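You operate a simulated robot arm through the tools that you are given. There is no shell and no other tool.

You run a simulated two-armed robot. Do the job below in one go: nothing can be reset, and whatever is moved stays where it is left.

JOB
Switch the orange lever on the teal trolley off. Then open the chiller door, take the small grey jug and leave it on the bottom chiller shelf, then shut the door. Then take the holed blue plate and leave it on the top of the yellow bench. Then take the orange slab and put it on the white bench top. Then take the teal slab and leave it on the shallow grey tray. Then stack the bottle that says "41-46" from the pink bench top on top of the bottle marked "21-26". The order counts. Set down upright: small grey jug. The orange lever on the teal trolley goes to its stop.
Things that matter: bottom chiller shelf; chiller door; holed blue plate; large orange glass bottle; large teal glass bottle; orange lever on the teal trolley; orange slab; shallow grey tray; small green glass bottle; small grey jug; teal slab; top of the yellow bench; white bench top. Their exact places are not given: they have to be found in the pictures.

It is judged by the outcome, as a careful person would: the job done as asked, and still so three seconds after it is handed in. It fails if anything else is knocked over, pushed out of place, dropped, spilled or broken.

ROBOT AND FRAMES
Two 7-joint arms with two-finger parallel grippers on one trunk, on a base that moves. Base frame: it is fixed to the floor where the robot stands at the start and does not move with it; the origin is under the middle of the robot, x ahead of it, y to its left, z up. Readings come in mm, rad, newtons and seconds.
The left shoulder is at the start at [30, 119, 935], the right one opposite. With the tool pointing down near the work surface each hand reaches from about 280 to 680 mm from the robot's upright axis, wherever it stands, measured 20 degrees to its own side. Places, roughly: bottom chiller shelf [-200, 1900, 600]; chiller door [-300, 1700, 1000]; holed blue plate (10x11x4 cm) [-3700, 700, 800]; large orange glass bottle, large teal glass bottle [-5000, 3000, 750]; orange lever on the teal trolley [500, 0, 700]; orange slab (6x6x3 cm) [-4100, 500, 800]; shallow grey tray (17x15x3 cm) [-2700, -2800, 900]; small grey jug (14x9x12 cm) [800, 100, 800]; teal slab (6x6x2 cm) [-4200, 600, 800]; top of the yellow bench (60x21 cm) [-4040, -1020, 840]; white bench top [-1200, 2200, 800]. Payload 3.43 kg a hand.
The tool frame of a hand sits at the grasp point between the pads (the TCP): z along the fingers, y along the line on which they close. The tips reach 30 mm beyond it. Largest opening 94 mm; finger width 28, thickness 10; the body of the gripper, 50 by 96 mm, starts 55 mm behind the TCP.
Orientation is that of the tool frame in the base frame, as a unit quaternion [w, x, y, z]. With the fingers straight down and closing along the base's y, the tool's x points along the base's -x, its y along +y and its z along -z.

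CONTROLS
- The arms move only by the tool move_arm. It takes "left_commands", "right_commands" or both (then of equal length, played together; a hand with none holds still); each is a list that holds one entry, the list of rows, each a list of 7 numbers: the shift along the tool's x, y, z in units of 40 mm (1.0 is 40 mm), then the turn, a rotation vector about the tool's x, y, z in units of 5 degrees (1.0 is 5 degrees), then the closure in counts, from 0 (fully open) to 255 (shut). In form: [[[tx, ty, tz, ax, ay, az, claw], ...]]. A call has 1 to 20 rows; each row shifts and turns the commanded pose from where the row before left it, along the tool's axes as they then stand. A call with a number of a shift or a turn outside -1 to 1 is refused whole. Rows are played at 5 a second. More than 50 mm and 0.15 rad between two rows, or a gripper value outside its range, and nothing of the call is played. Where a pose cannot be reached the arm comes as near as it can. A force on the tool above 40 N (or 10 N above the force at the start of the call, whichever is more), or a blocked arm, ends the call early, and 0.2 s more pass. Each finger travels about 72 mm/s and halts on what it meets, pressing with about 28 N; the grip force reading is that of the motor and also rises with nothing between the fingers. The clock runs only during rows and for 0.2 s after the last one: add rows that do not move to give the fingers time. It gives the time, the measured TCP pose, the force on the tool (base axes), the opening and the grip force at its end, in the units of the frame above (readings bear some noise), with the torque about the TCP (base axes, N m) and any sound that the robot's microphone picked up.
- Cameras (640 x 400 px; columns grow to the right, rows downward): "scene" is now at [12.7, 51.5, 1627.5]; the picture's right is [0.75, -0.66, 0.00], its down [-0.57, -0.65, -0.50] and it looks along [0.33, 0.38, -0.86] (base axes); focal length 264 px, centre (320, 200). "left" rides on the left gripper at [76, -14, -103] in its tool frame; the picture's right is [0.18, 0.98, 0.00], its down [-0.75, 0.14, -0.64] and it looks along [-0.63, 0.12, 0.77] (tool axes); focal length 243 px, centre (320, 200). "right" rides on the right gripper at [76, 14, -103] in its tool frame; the picture's right is [-0.18, 0.98, 0.00], its down [-0.75, -0.14, -0.64] and it looks along [-0.63, -0.12, 0.77] (tool axes); focal length 243 px, centre (320, 200).
- grab_frame(camera): a new picture of that camera. It takes no simulated time.
- lift_body(by): moves the trunk up (or, below 0, down) by that many mm; the arms and the scene camera ride with it, the base frame stays. It gives what a move gives, with no picture.
- roll_base(legs): drives the robot by 1 to 6 legs, each [ahead, turn to the left] in mm and rad, along the robot's own axes; the way and the turn of a leg run together, so that a leg with both is an arc; at most 1500 mm and 3.142 rad a leg. The arms and the cameras ride along, it lands a little off, and it stops where it bumps. It gives what a move gives.
- turn_head(pan, tilt): turns the head with the scene camera to pan (to the left, within 2.496 rad either way) and tilt (down, from -0.506 to 1.204), counted from straight ahead of the robot. It gives what a move gives.
- pixel_to_xyz(camera, pixels): for up to 12 pixels [column, row] of the newest picture of that camera ("zoom" is the newest enlarged one), the place [x, y, z] in the base frame of the surface seen there, good to about 3 mm. It takes no simulated time.
- close_up(camera, box): a new picture of the part [left, top, right, bottom] of that camera's present view, enlarged. It takes no simulated time.
- finish_job(): hands the job in; it is judged then, once.

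Leave the grippers open and the arms clear of the work at the hand-in unless told otherwise.

The tools are called as name(argument=value, ...) on one line, values as JSON. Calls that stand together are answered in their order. move_arm: Moves the arms, as the interface text tells. Its arguments: {"type":"object","properties":{"left_commands":{"type":"array","items":{"type":"array","items":{"type":"array","items":{"type":"number"}}}},"right_commands":{"type":"array","items":{"type":"array","items":{"type":"array","items":{"type":"number"}}}}},"required":[]} The other tools are called the same way: lift_body (by) moves the trunk up or down; roll_base (legs) drives the base; turn_head (pan, tilt) turns the head that bears the scene camera; grab_frame (camera) takes a picture; pixel_to_xyz (camera, pixels) gives the place of the surface under pixels of a picture; close_up (camera, box) takes an enlarged picture of a part of a camera's view; finish_job () hands the job in.

At the start:

```text
clock: 0.0
left_eef_pos: [265.9, 368.6, 1172.9]
left_tcp_rot: [0.0, -0.001, 1.0, 0.0]
left_ft_force: [-0.3, -0.1, 0.0]
left_wrist_torque: [0.01, 0.01, -0.01]
left_grip_width: 94.0
left_grip_force: 0.0
right_eef_pos: [296.2, 12.6, 1147.3]
right_tcp_rot: [0.0, 0.0, 1.0, 0.001]
right_ft_force: [0.3, -0.1, -0.4]
right_wrist_torque: [0.02, 0.0, -0.02]
right_grip_width: 94.1
right_grip_force: 0.0
trunk travel left (down, up): [-200.0, 210.0]
robot x, y, heading: [1.1, 2.7, 0.0]
head pan, tilt (commanded): [0.846, 1.045]
```

scene: 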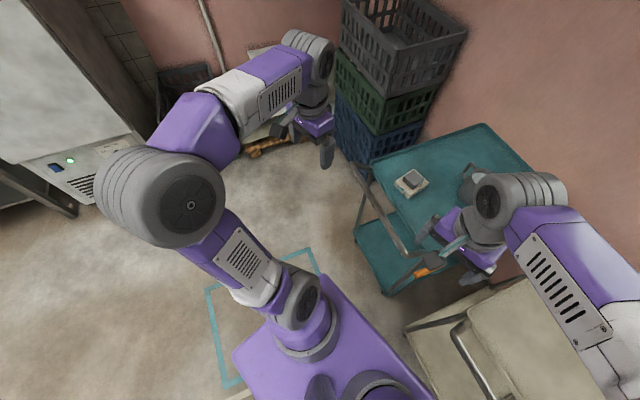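
right: 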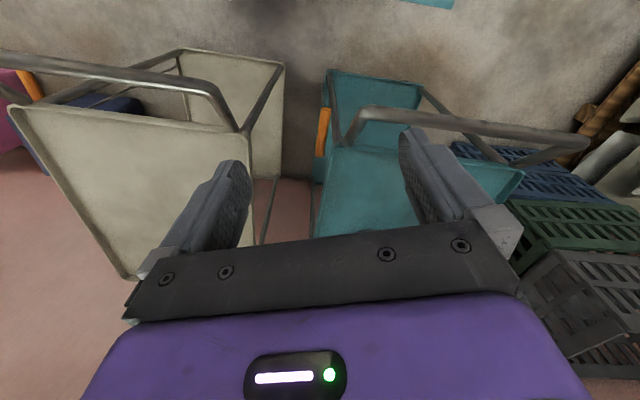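
left: 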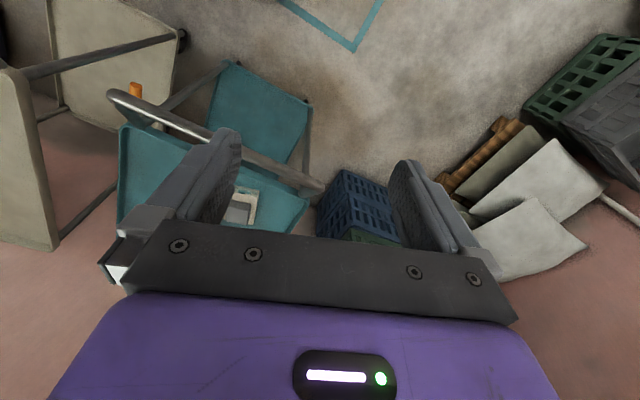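

I start by looking around: the head is panned left; I'll turn it to face the teal trolley ahead and take a picture.

turn_head(pan=0.0, tilt=0.9)

```text
clock: 1.2
left_eef_pos: [268.3, 367.4, 1172.1]
left_tcp_rot: [-0.001, 0.0, 1.0, -0.001]
left_ft_force: [-0.2, -0.9, -0.3]
left_wrist_torque: [-0.03, 0.04, 0.01]
left_grip_width: 94.0
left_grip_force: 0.0
right_eef_pos: [296.9, 12.7, 1148.2]
right_tcp_rot: [0.0, 0.0, 1.0, 0.0]
right_ft_force: [0.3, -0.7, 0.3]
right_wrist_torque: [0.03, 0.03, -0.01]
right_grip_width: 93.9
right_grip_force: 0.1
trunk travel left (down, up): [-200.0, 210.0]
robot x, y, heading: [-0.4, -1.8, -0.004]
head pan, tilt (commanded): [0.0, 0.901]
```

Now a picture of the trolley.

grab_frame(camera="scene")

grab_frame(camera="right")

```text
taken
```

scene: 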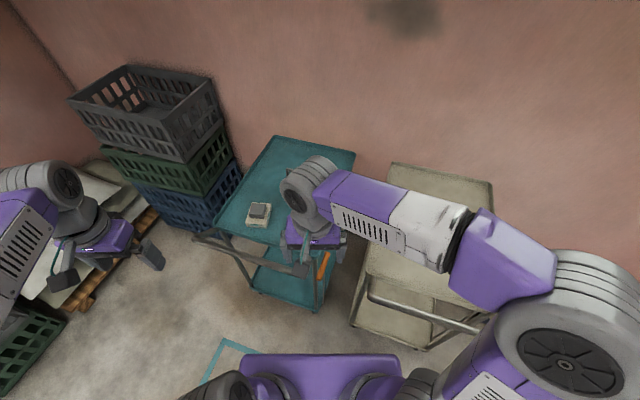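

```text
taken
```

right: 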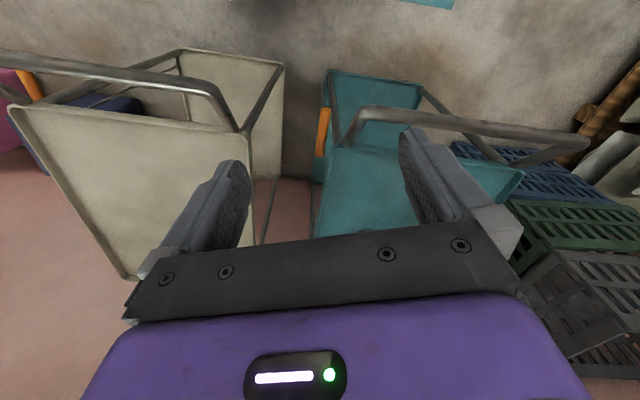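

The right arm hides the jug and part of the trolley. I'll swing the right hand to the right (tool y = base y) by 240 mm so that I can see.

move_arm(right_commands=[[[0, -1, 0, 0, 0, 0, 0], [0, -1, 0, 0, 0, 0, 0], [0, -1, 0, 0, 0, 0, 0], [0, -1, 0, 0, 0, 0, 0], [0, -1, 0, 0, 0, 0, 0], [0, -1, 0, 0, 0, 0, 0], [0, -1, 0, 0, 0, 0, 0]]])

grab_frame(camera="scene")

grab_frame(camera="right")

```text
clock: 2.8
left_eef_pos: [267.9, 368.7, 1172.4]
left_tcp_rot: [0.0, 0.0, 1.0, 0.0]
left_ft_force: [0.9, 0.2, 0.0]
left_wrist_torque: [0.01, -0.03, -0.02]
left_grip_width: 93.9
left_grip_force: 0.1
right_eef_pos: [297.1, -268.5, 1148.1]
right_tcp_rot: [0.0, 0.0, 1.0, 0.0]
right_ft_force: [0.4, -0.4, -0.5]
right_wrist_torque: [-0.04, 0.0, 0.0]
right_grip_width: 94.2
right_grip_force: 0.0
trunk travel left (down, up): [-200.0, 210.0]
robot x, y, heading: [-0.8, 1.2, 0.001]
head pan, tilt (commanded): [0.0, 0.901]
```

```text
taken
```

scene: 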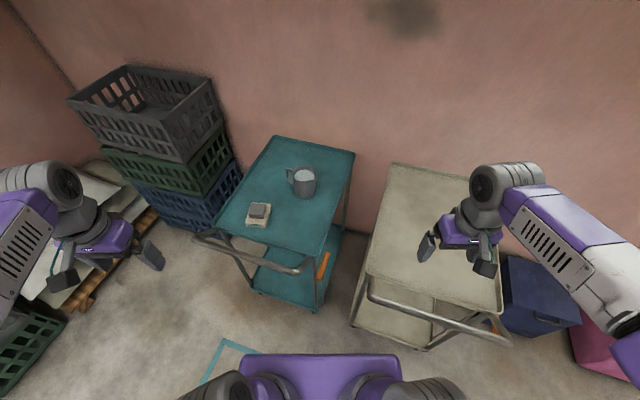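

```text
taken
```

right: 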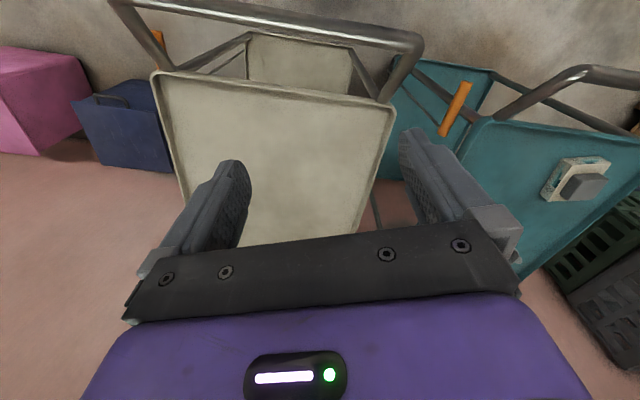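

I see the teal trolley with the grey jug at (303,182) and an orange lever at (322,265) on the trolley's right side. Enlarging that part and the jug.

close_up(camera="scene", box=[260, 210, 380, 310])

pixel_to_xyz(camera="scene", pixels=[[322, 255], [322, 262], [321, 270], [319, 278], [303, 182], [290, 173], [258, 212], [275, 140], [353, 152], [320, 255], [222, 225], [322, 300]])

close_up(camera="right", box=[370, 50, 530, 150])

```text
4.00 times, centred on (320, 260) of scene
```

zoom: 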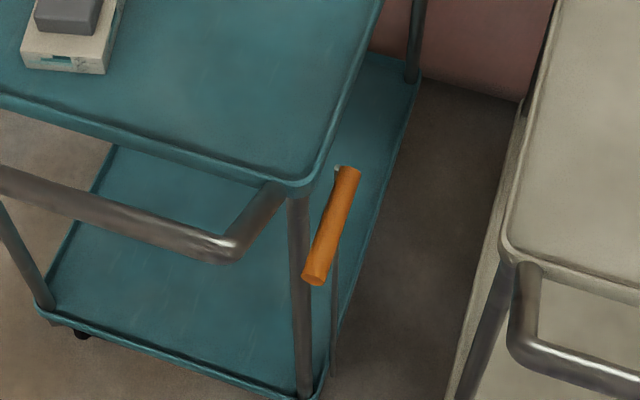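

```text
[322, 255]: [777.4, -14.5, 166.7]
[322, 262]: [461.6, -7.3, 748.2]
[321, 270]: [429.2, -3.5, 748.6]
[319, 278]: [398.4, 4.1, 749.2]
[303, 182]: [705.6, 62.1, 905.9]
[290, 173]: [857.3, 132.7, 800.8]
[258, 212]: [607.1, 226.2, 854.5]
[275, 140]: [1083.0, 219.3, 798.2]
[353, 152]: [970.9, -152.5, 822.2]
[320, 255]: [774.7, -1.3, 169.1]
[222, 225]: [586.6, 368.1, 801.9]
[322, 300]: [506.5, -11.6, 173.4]
```

```text
4.00 times, centred on (450, 100) of right
```

zoom: 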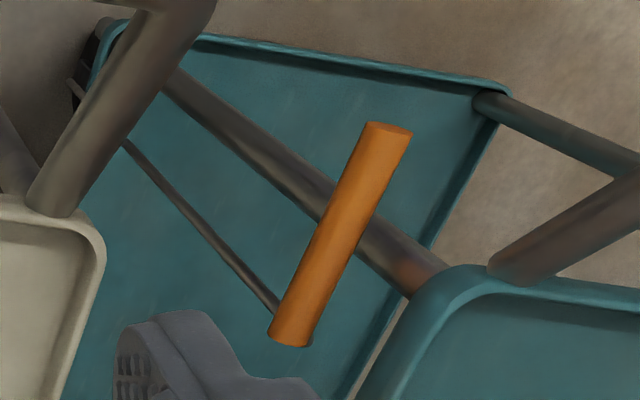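

The lever is an orange grip, running from about x=480 to x=395 at z≈748, y≈0, with a thin rod dropping from its far end. I'll get handle positions and look at the labels near it.

pixel_to_xyz(camera="scene", pixels=[[299, 270], [240, 252], [200, 236], [311, 258], [372, 297], [430, 320], [500, 341], [373, 265], [390, 168], [490, 182], [317, 285], [497, 310]])

close_up(camera="scene", box=[230, 150, 350, 230])

```text
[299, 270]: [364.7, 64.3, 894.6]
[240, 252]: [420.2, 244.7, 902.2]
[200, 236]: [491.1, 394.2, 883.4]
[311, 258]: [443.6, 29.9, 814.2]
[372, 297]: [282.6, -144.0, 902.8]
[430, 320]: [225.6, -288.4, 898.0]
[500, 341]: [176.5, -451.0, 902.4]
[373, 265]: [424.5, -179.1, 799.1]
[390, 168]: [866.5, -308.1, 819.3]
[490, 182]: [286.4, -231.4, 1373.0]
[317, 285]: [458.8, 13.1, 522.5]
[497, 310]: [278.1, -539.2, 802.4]
```

```text
5.00 times, centred on (290, 190) of scene
```

zoom: 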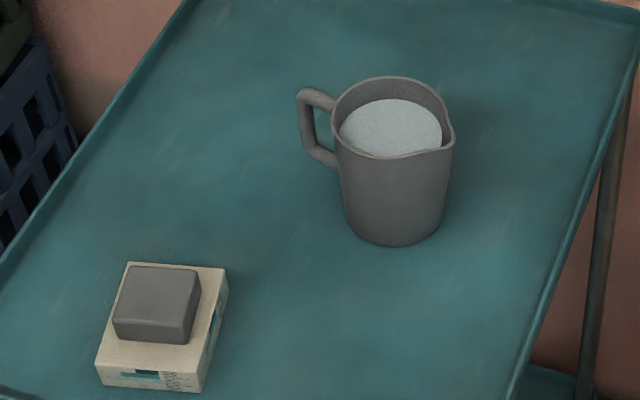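

The jug is full of something, so it must stay level. To see how the lever works, I move the right hand over the gap between the trolleys (x≈420, y≈−150, z≈980) and yaw it to look left at the lever.

move_arm(right_commands=[[[-0.62, 0.6, 0.84, 0, 0, 0, 0], [-0.62, 0.6, 0.84, 0, 0, 0, 0], [-0.62, 0.6, 0.84, 0, 0, 0, 0], [-0.62, 0.6, 0.84, 0, 0, 0, 0], [-0.62, 0.6, 0.84, 0, 0, 0, 0], [0, 0, 0, 0, 0, -1, 0], [0, 0, 0, 0, 0, -1, 0], [0, 0, 0, 0, 0, -1, 0], [0, 0, 0, 0, 0, -1, 0], [0, 0, 0, 0, 0, -1, 0], [0, 0, 0, 0, 0, -1, 0], [0, 0, 0, 0, 0, -1, 0], [0, 0, 0, 0, 0, -1, 0], [0, 0, 0, 0, 0, -1, 0], [0, 0, 0, 0, 0, -1, 0], [0, 0, 0, 0, 0, -1, 0], [0, 0, 0, 0, 0, -1, 0], [0, 0, 0, 0, 0, -1, 0], [0, 0, 0, 0, 0, -1, 0], [0, 0, 0, 0, 0, -1, 0]]])

grab_frame(camera="right")

```text
clock: 7.0
left_eef_pos: [267.5, 368.7, 1173.3]
left_tcp_rot: [0.0, -0.001, 1.0, 0.0]
left_ft_force: [-0.2, -0.5, 0.3]
left_wrist_torque: [-0.03, 0.03, 0.04]
left_grip_width: 94.1
left_grip_force: 0.1
right_eef_pos: [421.7, -147.6, 979.8]
right_tcp_rot: [0.0, -0.61, 0.793, 0.0]
right_ft_force: [0.2, 0.1, 0.2]
right_wrist_torque: [0.01, -0.01, 0.0]
right_grip_width: 94.0
right_grip_force: 0.1
trunk travel left (down, up): [-200.0, 210.0]
robot x, y, heading: [-2.4, 1.2, -0.0]
head pan, tilt (commanded): [0.0, 0.901]
```

```text
taken
```

right: 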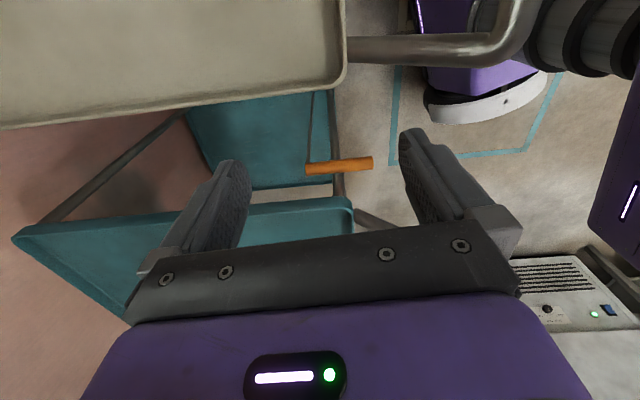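

The lever shows at (340,165) between the fingers. Enlarging it.

close_up(camera="right", box=[270, 80, 400, 210])

pixel_to_xyz(camera="right", pixels=[[308, 168], [320, 167], [340, 165], [358, 163], [370, 162], [308, 150], [310, 120], [312, 100]])

```text
3.08 times, centred on (335, 145) of right
```

zoom: 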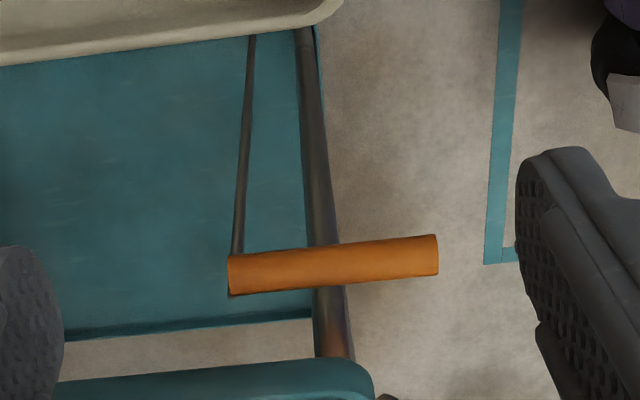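

```text
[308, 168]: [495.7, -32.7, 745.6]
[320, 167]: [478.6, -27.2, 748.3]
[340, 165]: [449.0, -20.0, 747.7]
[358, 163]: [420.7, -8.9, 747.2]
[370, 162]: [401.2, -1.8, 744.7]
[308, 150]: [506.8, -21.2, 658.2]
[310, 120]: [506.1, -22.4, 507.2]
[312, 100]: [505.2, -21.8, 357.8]
```

The grip runs from about (497,−30) to (398,0), z≈747, with a thin vertical rod below its far end down to the bottom of the trolley. The white trolley has a similar orange lever; comparing it may tell which way is "off". I look at it with the head camera.

turn_head(pan=-0.9, tilt=0.9)

grab_frame(camera="scene")

```text
clock: 8.2
left_eef_pos: [269.1, 368.6, 1173.3]
left_tcp_rot: [0.0, 0.0, 1.0, 0.0]
left_ft_force: [-0.3, 0.6, 0.0]
left_wrist_torque: [-0.02, -0.01, 0.0]
left_grip_width: 94.0
left_grip_force: 0.1
right_eef_pos: [422.5, -147.5, 979.8]
right_tcp_rot: [0.0, -0.608, 0.794, 0.0]
right_ft_force: [-0.1, -0.1, -0.9]
right_wrist_torque: [0.0, -0.02, 0.03]
right_grip_width: 94.0
right_grip_force: 0.1
trunk travel left (down, up): [-200.0, 210.0]
robot x, y, heading: [2.5, -2.9, 0.0]
head pan, tilt (commanded): [-0.901, 0.901]
```

```text
taken
```

scene: 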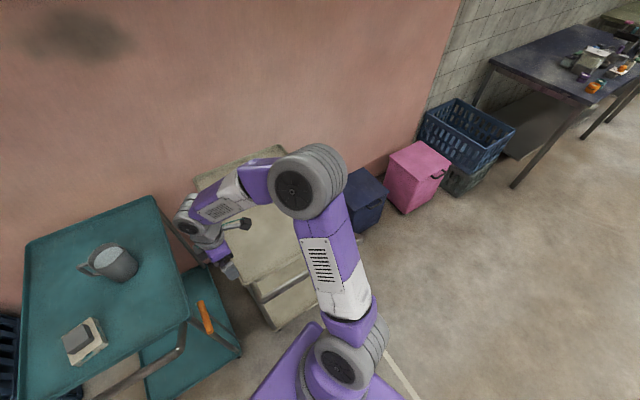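

Enlarging the lever from this angle.

close_up(camera="scene", box=[165, 275, 265, 365])

close_up(camera="scene", box=[480, 0, 640, 110])

```text
4.44 times, centred on (215, 320) of scene
```

zoom: 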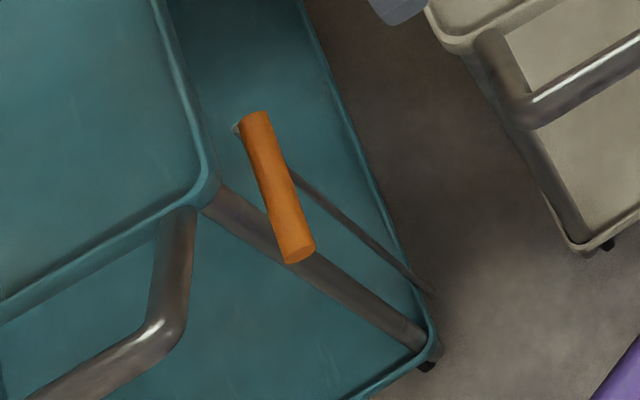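

```text
3.64 times, centred on (560, 55) of scene
```

zoom: 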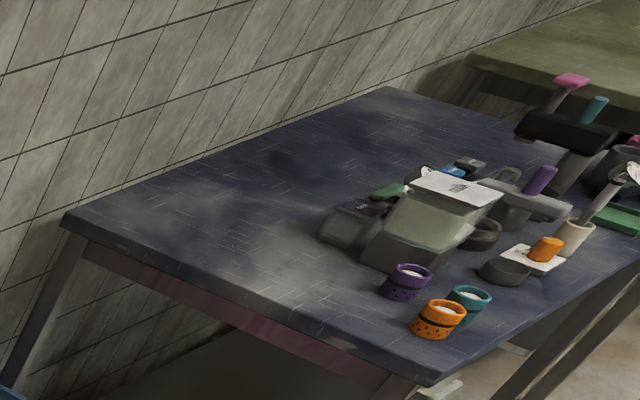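

There is a small pivot nub at the lever's far end next to the trolley, so the grip swings up or down about it. To learn the convention, I move the right hand above the white trolley's handle and turn it to look at that trolley's lever.

move_arm(right_commands=[[[0, 0, -0.84, 0, 0, 0, 0], [0, 0, -0.84, 0, 0, 0, 0], [0.907, 0.293, 0, 0, 0, 0, 0], [0.907, 0.293, 0, 0, 0, 0, 0], [0.907, 0.293, 0, 0, 0, 0, 0], [0.907, 0.293, 0, 0, 0, 0, 0], [0.907, 0.293, 0, 0, 0, 0, 0], [0.907, 0.293, 0, 0, 0, 0, 0], [0.907, 0.293, 0, 0, 0, 0, 0], [0, 0, 0, 0, 0, 1, 0], [0, 0, 0, 0, 0, 1, 0], [0, 0, 0, 0, 0, 1, 0], [0, 0, 0, 0, 0, 1, 0], [0, 0, 0, 0, 0, 1, 0], [0, 0, 0, 0, 0, 1, 0], [0, 0, 0, 0, 0, 1, 0], [0, 0, 0, 0, 0, 1, 0], [0, 0, 0, 0, 0, 1, 0], [0, 0, 0, 0, 0, 1, 0], [0, 0, 0, 0, 0, 1, 0]]])

move_arm(right_commands=[[[0, 0, 0, 0, 0, 1, 0], [0, 0, 0, 0, 0, 1, 0], [0, 0, 0, 0, 0, 1, 0], [0, 0, 0, 0, 0, 1, 0], [0, 0, 0, 0, 0, 1, 0], [0, 0, 0, 0, 0, 1, 0], [0, 0, 0, 0, 0, 1, 0], [0, 0, 0, 0, 0, 1, 0], [0, 0, 0, 0, 0, 1, 0], [0, 0, 0, 0, 0, 1, 0], [0, 0, 0, 0, 0, 1, 0], [0, 0, 0, 0, 0, 1, 0], [0, 0, 0, 0, 0, 1, 0], [0, 0, 0, 0, 0, 1, 0]]])

grab_frame(camera="right")

```text
clock: 12.4
left_eef_pos: [268.4, 368.7, 1172.2]
left_tcp_rot: [0.0, -0.001, 1.0, 0.001]
left_ft_force: [-0.2, -0.5, 0.0]
left_wrist_torque: [-0.02, -0.02, 0.01]
left_grip_width: 94.0
left_grip_force: 0.0
right_eef_pos: [276.9, -372.6, 1046.1]
right_tcp_rot: [0.0, -0.173, 0.985, 0.0]
right_ft_force: [0.1, 0.7, -0.2]
right_wrist_torque: [0.02, 0.02, -0.03]
right_grip_width: 94.1
right_grip_force: 0.0
trunk travel left (down, up): [-200.0, 210.0]
robot x, y, heading: [-0.8, -1.3, 0.002]
head pan, tilt (commanded): [-0.901, 0.901]
```

```text
clock: 15.4
left_eef_pos: [268.1, 367.8, 1173.3]
left_tcp_rot: [-0.001, 0.0, 1.0, -0.001]
left_ft_force: [-0.1, -0.3, 0.1]
left_wrist_torque: [-0.04, -0.01, 0.01]
left_grip_width: 94.1
left_grip_force: 0.0
right_eef_pos: [276.4, -372.5, 1046.5]
right_tcp_rot: [-0.001, 0.424, 0.906, -0.001]
right_ft_force: [1.0, -0.1, 1.1]
right_wrist_torque: [-0.01, -0.01, -0.03]
right_grip_width: 93.8
right_grip_force: 0.0
trunk travel left (down, up): [-200.0, 210.0]
robot x, y, heading: [-1.0, -0.8, 0.003]
head pan, tilt (commanded): [-0.901, 0.901]
```

```text
taken
```

right: 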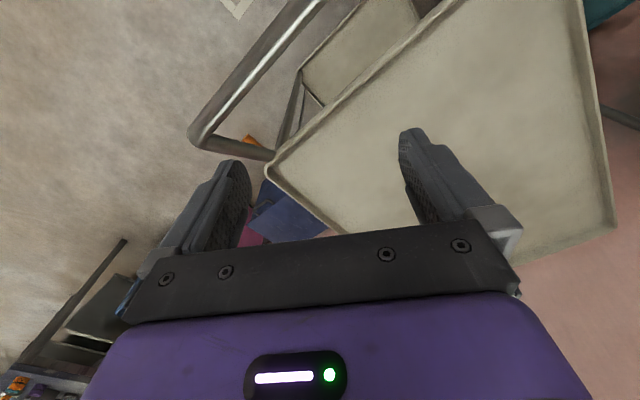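

A bit of orange shows at (249,140) behind the handle. Measuring and enlarging it.

close_up(camera="right", box=[200, 100, 300, 190])

pixel_to_xyz(camera="right", pixels=[[248, 139], [252, 141], [246, 137], [200, 135], [270, 168]])

```text
4.44 times, centred on (250, 145) of right
```

zoom: 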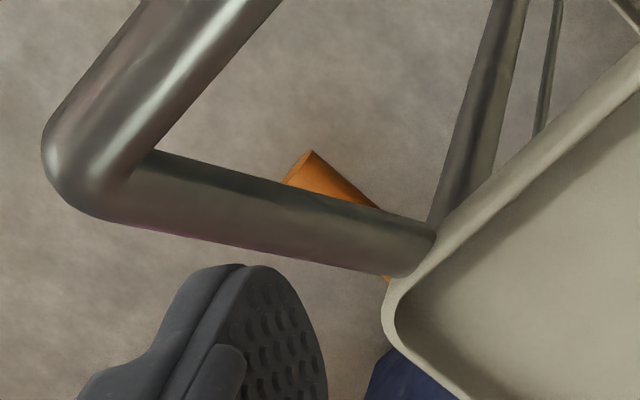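

```text
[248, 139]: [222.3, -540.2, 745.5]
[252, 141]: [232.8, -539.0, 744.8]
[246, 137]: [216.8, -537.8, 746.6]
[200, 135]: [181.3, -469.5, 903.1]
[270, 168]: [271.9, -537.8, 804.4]
```

The white trolley's lever also stands horizontal at z≈745, so no difference to learn from. I'll turn the right hand back (yaw ~72°, fingers closed) to push the teal trolley's lever gently and see which way it moves.

move_arm(right_commands=[[[0, 0, 0, 0, 0, -1, 255], [0, 0, 0, 0, 0, -1, 255], [0, 0, 0, 0, 0, -1, 255], [0, 0, 0, 0, 0, -1, 255], [0, 0, 0, 0, 0, -1, 255], [0, 0, 0, 0, 0, -1, 255], [0, 0, 0, 0, 0, -1, 255], [0, 0, 0, 0, 0, -1, 255], [0, 0, 0, 0, 0, -1, 255], [0, 0, 0, 0, 0, -1, 255], [0, 0, 0, 0, 0, -1, 255], [0, 0, 0, 0, 0, -1, 255], [0, 0, 0, 0, 0, -1, 255], [0, 0, 0, 0, 0, -1, 255], [0, 0, 0, 0, 0, -1, 255], [0, 0, 0, 0, 0, -1, 255], [0, 0, 0, 0, 0, -1, 255], [0, 0, 0, 0, 0, -1, 255], [0, 0, 0, 0, 0, -1, 255], [0, 0, 0, 0, 0, -1, 255]]])

```text
clock: 19.6
left_eef_pos: [268.1, 368.3, 1172.8]
left_tcp_rot: [0.0, 0.0, 1.0, 0.0]
left_ft_force: [-0.1, 0.0, 0.0]
left_wrist_torque: [-0.02, 0.03, 0.01]
left_grip_width: 93.9
left_grip_force: 0.0
right_eef_pos: [277.3, -371.1, 1046.0]
right_tcp_rot: [-0.001, -0.423, 0.906, 0.0]
right_ft_force: [0.6, 0.9, 1.1]
right_wrist_torque: [0.0, 0.02, 0.03]
right_grip_width: 0.1
right_grip_force: 28.0
trunk travel left (down, up): [-200.0, 210.0]
robot x, y, heading: [-3.5, -1.0, 0.0]
head pan, tilt (commanded): [-0.901, 0.901]
```

Finishing the yaw to 72° and moving to above and outside the lever (≈(423,−60,980)).

move_arm(right_commands=[[[0, 0, 0, 0, 0, -1, 255], [0, 0, 0, 0, 0, -1, 255], [0, 0, 0, 0, 0, -1, 255], [0, 0, 0, 0, 0, -1, 255], [0, 0, 0, 0, 0, -0.4, 255], [-0.947, -0.119, 0.183, 0, 0, 0, 255], [-0.947, -0.119, 0.183, 0, 0, 0, 255], [-0.947, -0.119, 0.183, 0, 0, 0, 255], [-0.947, -0.119, 0.183, 0, 0, 0, 255], [-0.947, -0.119, 0.183, 0, 0, 0, 255], [-0.947, -0.119, 0.183, 0, 0, 0, 255], [-0.947, -0.119, 0.183, 0, 0, 0, 255], [-0.947, -0.119, 0.183, 0, 0, 0, 255], [-0.947, -0.119, 0.183, 0, 0, 0, 255]]])

grab_frame(camera="right")

turn_head(pan=-0.1, tilt=1.0)

grab_frame(camera="scene")

```text
clock: 22.6
left_eef_pos: [268.8, 368.7, 1173.9]
left_tcp_rot: [0.0, 0.0, 1.0, 0.0]
left_ft_force: [-0.6, 0.2, 0.3]
left_wrist_torque: [-0.02, 0.06, -0.02]
left_grip_width: 93.8
left_grip_force: 0.1
right_eef_pos: [425.8, -60.0, 981.5]
right_tcp_rot: [0.0, -0.588, 0.809, 0.0]
right_ft_force: [-0.4, -0.3, 0.4]
right_wrist_torque: [-0.04, 0.03, -0.01]
right_grip_width: 0.0
right_grip_force: 27.8
trunk travel left (down, up): [-200.0, 210.0]
robot x, y, heading: [0.2, 1.1, 0.0]
head pan, tilt (commanded): [-0.901, 0.901]
```

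```text
taken
```

right: 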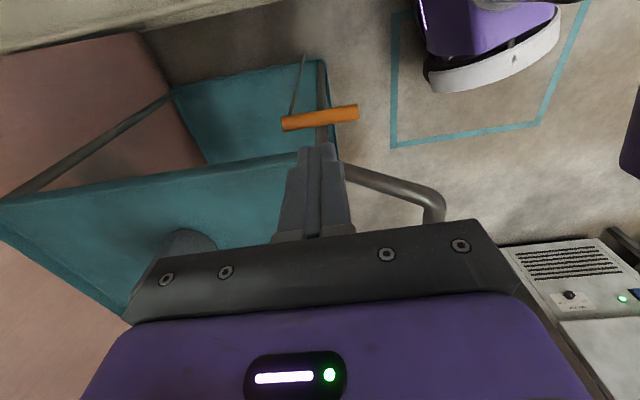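

```text
clock: 23.7
left_eef_pos: [268.6, 369.1, 1173.1]
left_tcp_rot: [0.0, 0.0, 1.0, 0.001]
left_ft_force: [-0.4, 0.6, 0.4]
left_wrist_torque: [0.02, 0.02, 0.02]
left_grip_width: 94.2
left_grip_force: 0.1
right_eef_pos: [424.3, -62.0, 982.0]
right_tcp_rot: [0.0, -0.588, 0.809, -0.001]
right_ft_force: [0.8, 0.2, -0.4]
right_wrist_torque: [0.03, 0.01, 0.02]
right_grip_width: 0.0
right_grip_force: 28.0
trunk travel left (down, up): [-200.0, 210.0]
robot x, y, heading: [-2.8, 0.9, -0.0]
head pan, tilt (commanded): [-0.099, 1.0]
```

```text
taken
```

scene: 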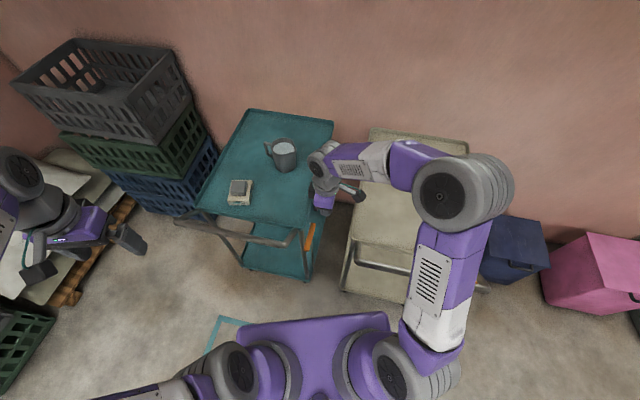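

Measuring the lever and the trolley's edge in the hand picture: lever ends (283,125), (356,112); trolley edge along row ~155–165.

pixel_to_xyz(camera="right", pixels=[[285, 125], [300, 121], [320, 118], [340, 114], [355, 111], [335, 158], [300, 156], [260, 160], [200, 168], [350, 172], [400, 187], [432, 205]])

close_up(camera="right", box=[250, 50, 380, 180])

```text
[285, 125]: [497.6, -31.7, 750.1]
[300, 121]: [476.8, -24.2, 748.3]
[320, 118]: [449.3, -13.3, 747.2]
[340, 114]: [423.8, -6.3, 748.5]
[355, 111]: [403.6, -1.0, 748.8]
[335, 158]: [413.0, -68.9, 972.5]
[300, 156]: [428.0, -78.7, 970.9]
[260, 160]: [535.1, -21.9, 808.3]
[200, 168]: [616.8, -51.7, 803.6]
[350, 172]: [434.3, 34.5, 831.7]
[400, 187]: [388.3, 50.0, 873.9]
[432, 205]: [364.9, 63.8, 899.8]
```

```text
3.08 times, centred on (315, 115) of right
```

zoom: 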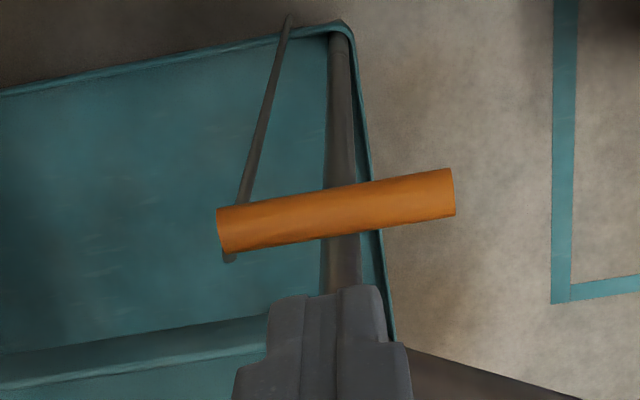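

The grip is about 20 mm outside the trolley's edge. I tilt the hand 20° so its body leans outward, and come to about 20 mm above the grip near its free end.

move_arm(right_commands=[[[0, 0, 0, 0, -1, 0, 255], [0, 0, 0, 0, -1, 0, 255], [0, 0, 0, 0, -1, 0, 255], [0, 0, 0, 0, -1, 0, 255], [0.1, 0.084, 0.88, 0, 0, 0, 255], [0.1, 0.084, 0.88, 0, 0, 0, 255], [0.1, 0.084, 0.88, 0, 0, 0, 255], [0.1, 0.084, 0.88, 0, 0, 0, 255], [0.1, 0.084, 0.88, 0, 0, 0, 255]]])

grab_frame(camera="right")

```text
clock: 25.7
left_eef_pos: [269.8, 368.3, 1173.2]
left_tcp_rot: [0.0, 0.001, 1.0, 0.0]
left_ft_force: [0.0, 0.6, -0.5]
left_wrist_torque: [-0.02, -0.05, 0.02]
left_grip_width: 93.9
left_grip_force: 0.0
right_eef_pos: [418.2, -17.3, 806.4]
right_tcp_rot: [0.139, -0.579, 0.797, 0.103]
right_ft_force: [0.5, -0.5, 0.0]
right_wrist_torque: [0.01, -0.01, 0.0]
right_grip_width: 0.0
right_grip_force: 27.7
trunk travel left (down, up): [-200.0, 210.0]
robot x, y, heading: [-1.7, 0.5, 0.002]
head pan, tilt (commanded): [-0.099, 1.0]
```

```text
taken
```

right: 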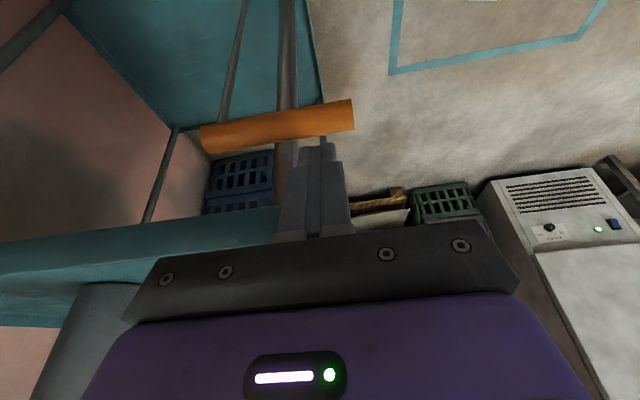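

Tips are ~28 mm above the grip near its free end. I lower straight down in small steps to touch and press.

move_arm(right_commands=[[[0.0855, 0, 0.235, 0, 0, 0, 255], [0.0855, 0, 0.235, 0, 0, 0, 255], [0.043, 0, 0.118, 0, 0, 0, 255], [0.043, 0, 0.118, 0, 0, 0, 255], [0.043, 0, 0.118, 0, 0, 0, 255], [0.043, 0, 0.118, 0, 0, 0, 255], [0, 0, 0, 0, 0, 0, 255]]])

grab_frame(camera="right")

```text
clock: 27.0
left_eef_pos: [266.8, 367.6, 1172.7]
left_tcp_rot: [0.001, 0.001, 1.0, -0.001]
left_ft_force: [-0.1, 0.1, -0.1]
left_wrist_torque: [0.01, 0.03, 0.03]
left_grip_width: 93.9
left_grip_force: 0.1
right_eef_pos: [418.9, -14.8, 776.1]
right_tcp_rot: [0.145, -0.581, 0.795, 0.101]
right_ft_force: [-11.2, -8.6, 29.5]
right_wrist_torque: [0.04, 0.15, 0.14]
right_grip_width: 0.0
right_grip_force: 27.6
trunk travel left (down, up): [-200.0, 210.0]
robot x, y, heading: [-2.5, -0.6, -0.0]
head pan, tilt (commanded): [-0.099, 1.0]
stopped in row 6 (right hand): the force on the tool passed its limit at 47 N (the readings are from after the stop); the commanded pose is now the measured one
```

```text
taken
```

right: 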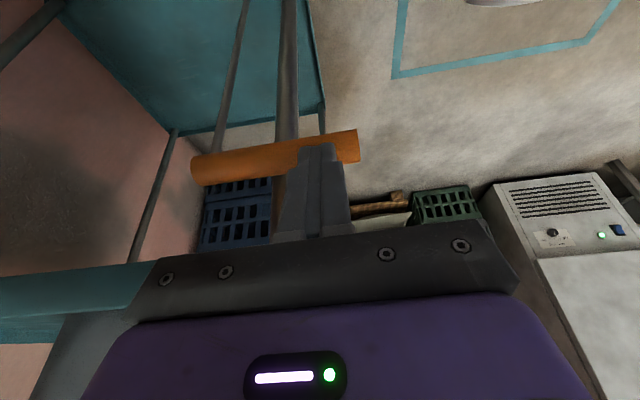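

47 N downward and the grip did not yield: downwards seems to be a stop. I check the lever's present position, then back off.

close_up(camera="right", box=[170, 90, 380, 230])

pixel_to_xyz(camera="right", pixels=[[200, 168], [230, 162], [260, 158], [290, 152], [345, 145], [355, 143]])

move_arm(right_commands=[[[-0.0855, 0, -0.235, 0, 0, 0, 255], [-0.0855, 0, -0.235, 0, 0, 0, 255], [-0.17, 0, -0.47, 0, 0, 0, 255], [-0.17, 0, -0.47, 0, 0, 0, 255]]])

```text
2.86 times, centred on (275, 160) of right
```

zoom: 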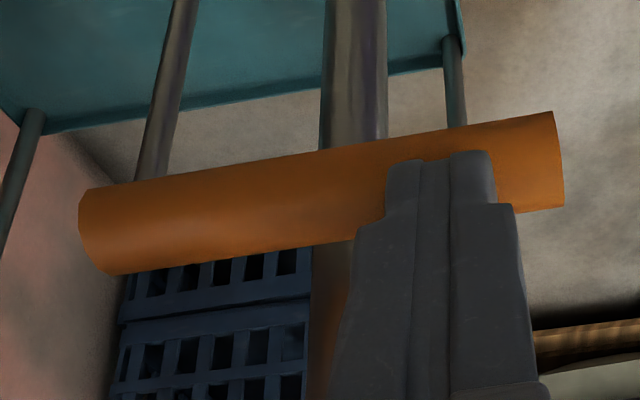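

```text
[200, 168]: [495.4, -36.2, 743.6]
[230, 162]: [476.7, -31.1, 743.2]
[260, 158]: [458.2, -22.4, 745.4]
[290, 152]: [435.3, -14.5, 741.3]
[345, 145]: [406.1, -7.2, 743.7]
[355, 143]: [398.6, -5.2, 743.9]
```

```text
clock: 28.0
left_eef_pos: [267.7, 368.5, 1173.2]
left_tcp_rot: [-0.001, 0.0, 1.0, 0.0]
left_ft_force: [0.3, 0.0, -0.2]
left_wrist_torque: [0.02, -0.03, 0.03]
left_grip_width: 93.9
left_grip_force: 0.1
right_eef_pos: [419.3, -16.8, 834.0]
right_tcp_rot: [0.143, -0.58, 0.796, 0.1]
right_ft_force: [-0.5, 0.8, 0.3]
right_wrist_torque: [0.01, -0.02, 0.0]
right_grip_width: 0.0
right_grip_force: 28.2
trunk travel left (down, up): [-200.0, 210.0]
robot x, y, heading: [-0.3, -1.8, 0.002]
head pan, tilt (commanded): [-0.099, 1.0]
```

The lever is unchanged, so down is blocked. Next I'll pinch the grip from above with one finger on each side and try lifting it. First, rise, undo the tilt and turn the hand so that it closes across the grip.

move_arm(right_commands=[[[-0.3135, 0, -0.862, 0, 0, 0, 255], [-0.3135, 0, -0.862, 0, 0, 0, 255], [-0.3135, 0, -0.862, 0, 0, 0, 255], [0, 0, 0, 0, 1, 0, 255], [0, 0, 0, 0, 1, 0, 255], [0, 0, 0, 0, 1, 0, 255], [0, 0, 0, 0, 1, 0, 255], [0, 0, 0, 0, 0, 1, 200], [0, 0, 0, 0, 0, 1, 150], [0, 0, 0, 0, 0, 1, 150], [0, 0, 0, 0, 0, 1, 150], [0, 0, 0, 0, 0, 1, 150], [0, 0, 0, 0, 0, 1, 150], [0, 0, 0, 0, 0, 1, 150], [0, 0, 0, 0, 0, 1, 150], [0, 0, 0, 0, 0, 1, 150]]])

move_arm(right_commands=[[[0, 0, 0, 0, 0, 1, 150], [0, 0, 0, 0, 0, 1, 150], [0, 0, 0, 0, 0, 1, 150], [0, 0, 0, 0, 0, 1, 150], [0, 0, 0, 0, 0, 1, 150], [0, 0, 0, 0, 0, 1, 150], [0, 0, 0, 0, 0, 1, 150], [0, 0, 0, 0, 0, 1, 150], [0, 0, 0, 0, 0, 1, 150], [0, 0, 0, -1, 0, 0, 150], [0, 0, 0, -1, 0, 0, 150], [0, 0, 0, -1, 0, 0, 150], [0, 0, 0, -1, 0, 0, 150]]])

grab_frame(camera="right")

```text
clock: 31.4
left_eef_pos: [268.5, 367.9, 1172.1]
left_tcp_rot: [0.0, 0.0, 1.0, 0.0]
left_ft_force: [0.0, -0.4, -0.1]
left_wrist_torque: [-0.03, 0.02, 0.01]
left_grip_width: 94.0
left_grip_force: 0.1
right_eef_pos: [421.1, -16.8, 943.4]
right_tcp_rot: [0.003, -0.233, 0.972, 0.001]
right_ft_force: [-0.3, 0.3, 0.6]
right_wrist_torque: [-0.01, -0.02, 0.01]
right_grip_width: 38.4
right_grip_force: 0.0
trunk travel left (down, up): [-200.0, 210.0]
robot x, y, heading: [-2.4, 0.4, 0.003]
head pan, tilt (commanded): [-0.099, 1.0]
```

```text
clock: 34.2
left_eef_pos: [268.4, 367.0, 1172.6]
left_tcp_rot: [0.0, 0.0, 1.0, 0.0]
left_ft_force: [0.7, 0.2, -0.4]
left_wrist_torque: [0.03, 0.03, 0.0]
left_grip_width: 94.0
left_grip_force: 0.1
right_eef_pos: [419.3, -16.5, 944.2]
right_tcp_rot: [0.029, 0.153, 0.972, 0.174]
right_ft_force: [-0.2, 0.4, -0.1]
right_wrist_torque: [-0.01, -0.01, -0.04]
right_grip_width: 38.6
right_grip_force: 0.0
trunk travel left (down, up): [-200.0, 210.0]
robot x, y, heading: [1.1, 1.4, -0.001]
head pan, tilt (commanded): [-0.099, 1.0]
```

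```text
taken
```

right: 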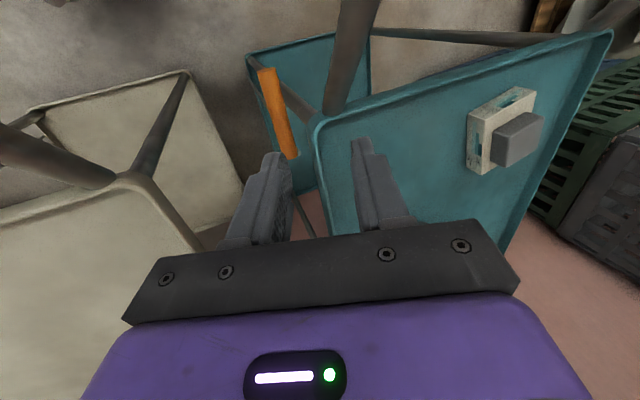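

Hand is tilted 20° with fingers 38 mm apart. I come down along the fingers' line toward the grip's free end, stopping ~20 mm short for a look.

move_arm(right_commands=[[[0.045, -0.371, 0.7675, 0, 0, 0, 150], [0.045, -0.371, 0.7675, 0, 0, 0, 150], [0.045, -0.371, 0.7675, 0, 0, 0, 150], [0.045, -0.371, 0.7675, 0, 0, 0, 150], [0, 0, 0.5, 0, 0, 0, 150], [0, 0, 0.25, 0, 0, 0, 150]]])

grab_frame(camera="right")

grab_frame(camera="scene")

```text
clock: 35.6
left_eef_pos: [269.1, 368.1, 1172.9]
left_tcp_rot: [0.0, -0.001, 1.0, -0.001]
left_ft_force: [0.1, 0.6, 0.2]
left_wrist_torque: [0.03, -0.02, -0.01]
left_grip_width: 94.1
left_grip_force: 0.1
right_eef_pos: [412.7, -16.9, 778.9]
right_tcp_rot: [0.03, 0.152, 0.973, 0.173]
right_ft_force: [-1.0, 0.3, 0.5]
right_wrist_torque: [-0.01, 0.02, 0.04]
right_grip_width: 38.8
right_grip_force: 0.0
trunk travel left (down, up): [-200.0, 210.0]
robot x, y, heading: [-3.0, 0.7, 0.001]
head pan, tilt (commanded): [-0.099, 1.0]
```

```text
taken
```

right: 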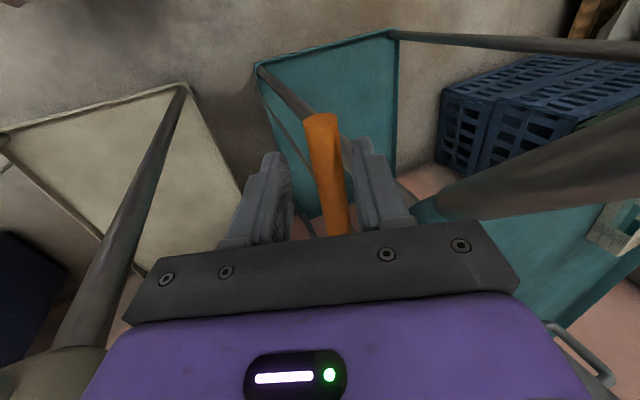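

```text
taken
```

scene: 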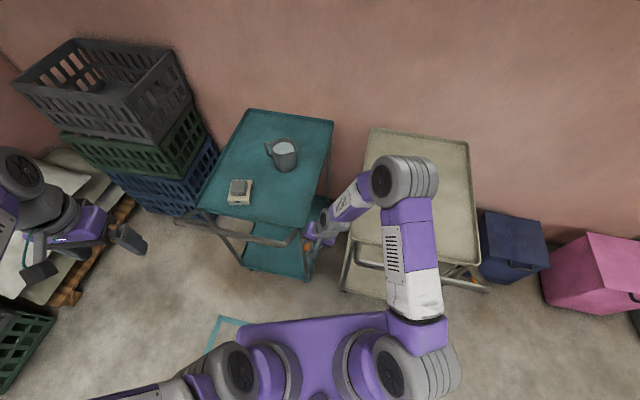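

The grip sits between the fingers. I go down 28 mm more along the fingers and close on it.

move_arm(right_commands=[[[0, 0, 0.35, 0, 0, 0, 150], [0, 0, 0.35, 0, 0, 0, 150], [0, 0, 0, 0, 0, 0, 255], [0, 0, 0, 0, 0, 0, 255], [0, 0, 0, 0, 0, 0, 255]]])

grab_frame(camera="right")

```text
clock: 36.8
left_eef_pos: [267.9, 368.4, 1172.6]
left_tcp_rot: [0.0, 0.001, 1.0, 0.0]
left_ft_force: [0.2, 0.1, 0.1]
left_wrist_torque: [-0.02, 0.0, 0.01]
left_grip_width: 93.6
left_grip_force: 0.1
right_eef_pos: [417.1, -5.4, 754.5]
right_tcp_rot: [0.032, 0.152, 0.973, 0.174]
right_ft_force: [3.4, 12.6, 11.6]
right_wrist_torque: [1.07, -0.27, -0.78]
right_grip_width: 21.5
right_grip_force: 28.4
trunk travel left (down, up): [-200.0, 210.0]
robot x, y, heading: [2.6, -1.8, -0.001]
head pan, tilt (commanded): [-0.099, 1.0]
```

```text
taken
```

right: 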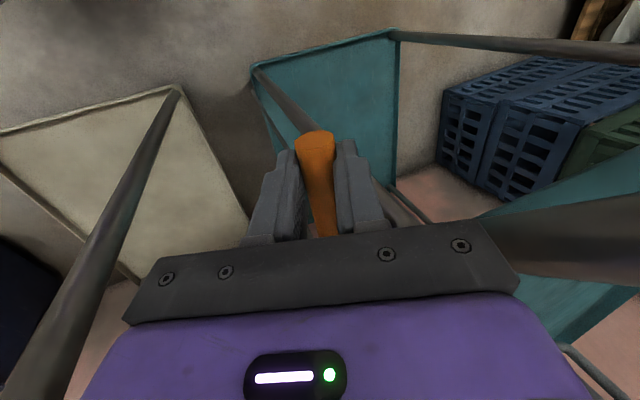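

Gripped at 21.5 mm. I try lifting by 10 mm in small steps.

move_arm(right_commands=[[[0, 0.0434, -0.117, 0, 0, 0, 255], [0, 0.0434, -0.117, 0, 0, 0, 255], [0, 0.0434, -0.117, 0, 0, 0, 255], [0, 0.0434, -0.117, 0, 0, 0, 255]]])

close_up(camera="right", box=[220, 90, 420, 240])

```text
clock: 37.8
left_eef_pos: [269.4, 369.1, 1171.9]
left_tcp_rot: [-0.001, 0.0, 1.0, -0.001]
left_ft_force: [0.2, -0.2, -0.6]
left_wrist_torque: [0.01, 0.02, 0.02]
left_grip_width: 94.0
left_grip_force: 0.1
right_eef_pos: [415.3, -7.7, 773.0]
right_tcp_rot: [0.029, 0.154, 0.973, 0.171]
right_ft_force: [7.1, 14.5, -10.0]
right_wrist_torque: [0.41, 0.61, -0.64]
right_grip_width: 23.0
right_grip_force: 27.8
trunk travel left (down, up): [-200.0, 210.0]
robot x, y, heading: [-2.4, -2.2, 0.002]
head pan, tilt (commanded): [-0.099, 1.0]
```

```text
2.67 times, centred on (320, 165) of right
```

zoom: 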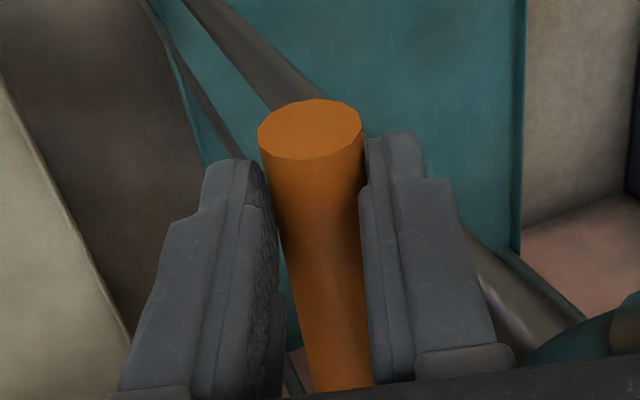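

The grip seems to have come up with the hand (its end face shows more). I check the grip's slope.

pixel_to_xyz(camera="zoom", pixels=[[310, 130], [312, 175], [320, 250], [335, 330], [345, 370]])

```text
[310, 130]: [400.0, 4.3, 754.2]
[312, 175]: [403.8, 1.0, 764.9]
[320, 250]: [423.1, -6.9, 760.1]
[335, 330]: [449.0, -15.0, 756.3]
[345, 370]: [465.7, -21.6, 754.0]
```

The free end is now ~10 mm higher than the pivot side: the lever swings up. I keep lifting along an arc about the pivot near (497,−28,738).

move_arm(right_commands=[[[-0.04, 0.0628, -0.169, 0, 0, 0, 255], [-0.055, 0.0613, -0.1654, 0, 0, 0, 255], [-0.07, 0.0594, -0.16, 0, 0, 0, 255], [-0.085, 0.057, -0.154, 0, 0, 0, 255]]])

close_up(camera="right", box=[220, 90, 420, 240])

pixel_to_xyz(camera="zoom", pixels=[[310, 120], [312, 165], [315, 190], [320, 250], [335, 330], [345, 370]])

```text
clock: 38.8
left_eef_pos: [268.6, 368.0, 1172.9]
left_tcp_rot: [0.0, 0.0, 1.0, 0.0]
left_ft_force: [0.1, -0.9, 0.4]
left_wrist_torque: [0.04, 0.02, 0.0]
left_grip_width: 94.0
left_grip_force: 0.1
right_eef_pos: [422.1, -13.2, 798.0]
right_tcp_rot: [0.026, 0.154, 0.973, 0.171]
right_ft_force: [-10.1, -2.0, -22.8]
right_wrist_torque: [-0.69, 0.46, -0.28]
right_grip_width: 24.1
right_grip_force: 28.1
trunk travel left (down, up): [-200.0, 210.0]
robot x, y, heading: [-1.2, 0.7, 0.002]
head pan, tilt (commanded): [-0.099, 1.0]
```

```text
2.67 times, centred on (320, 165) of right
```

zoom: 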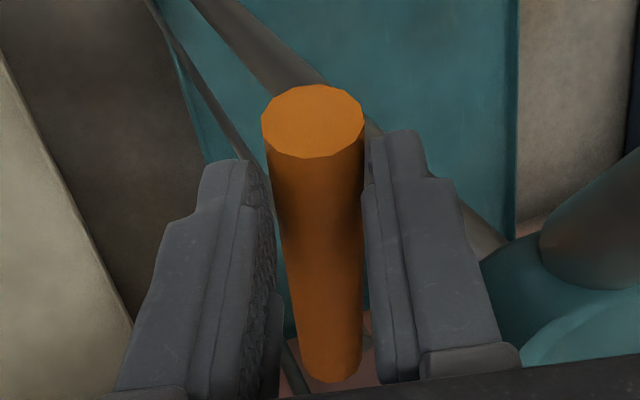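

```text
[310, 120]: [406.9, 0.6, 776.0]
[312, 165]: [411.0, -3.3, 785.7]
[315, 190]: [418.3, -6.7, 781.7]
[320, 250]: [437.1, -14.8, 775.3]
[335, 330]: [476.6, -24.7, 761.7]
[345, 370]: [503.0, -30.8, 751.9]
```

The lever is at ~19° but the pads are slipping toward their tips. I open the fingers to see whether the lever stays where it is.

move_arm(right_commands=[[[0, 0, 0, 0, 0, 0, 150], [0, 0, 0, 0, 0, 0, 150]]])

close_up(camera="right", box=[220, 90, 420, 240])

pixel_to_xyz(camera="zoom", pixels=[[310, 120], [312, 165], [315, 190], [320, 250], [335, 330], [345, 370]])

```text
clock: 39.4
left_eef_pos: [267.3, 368.3, 1173.5]
left_tcp_rot: [0.001, 0.0, 1.0, 0.0]
left_ft_force: [0.1, -0.6, 0.3]
left_wrist_torque: [0.0, 0.0, 0.02]
left_grip_width: 94.2
left_grip_force: 0.1
right_eef_pos: [424.5, -11.0, 802.6]
right_tcp_rot: [0.032, 0.152, 0.972, 0.174]
right_ft_force: [-11.4, -1.9, 2.7]
right_wrist_torque: [0.04, -0.16, 0.21]
right_grip_width: 36.3
right_grip_force: 0.0
trunk travel left (down, up): [-200.0, 210.0]
robot x, y, heading: [-5.3, 1.1, 0.002]
head pan, tilt (commanded): [-0.099, 1.0]
```

```text
2.67 times, centred on (320, 165) of right
```

zoom: 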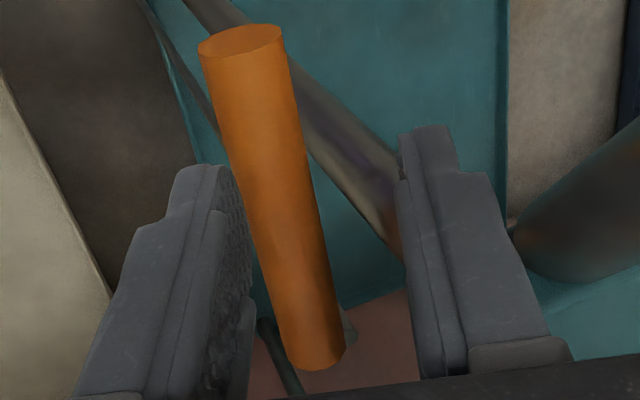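

```text
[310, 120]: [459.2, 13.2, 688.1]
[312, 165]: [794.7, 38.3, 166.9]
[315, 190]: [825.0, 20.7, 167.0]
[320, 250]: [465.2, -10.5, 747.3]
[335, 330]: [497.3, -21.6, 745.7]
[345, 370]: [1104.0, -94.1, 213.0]
```

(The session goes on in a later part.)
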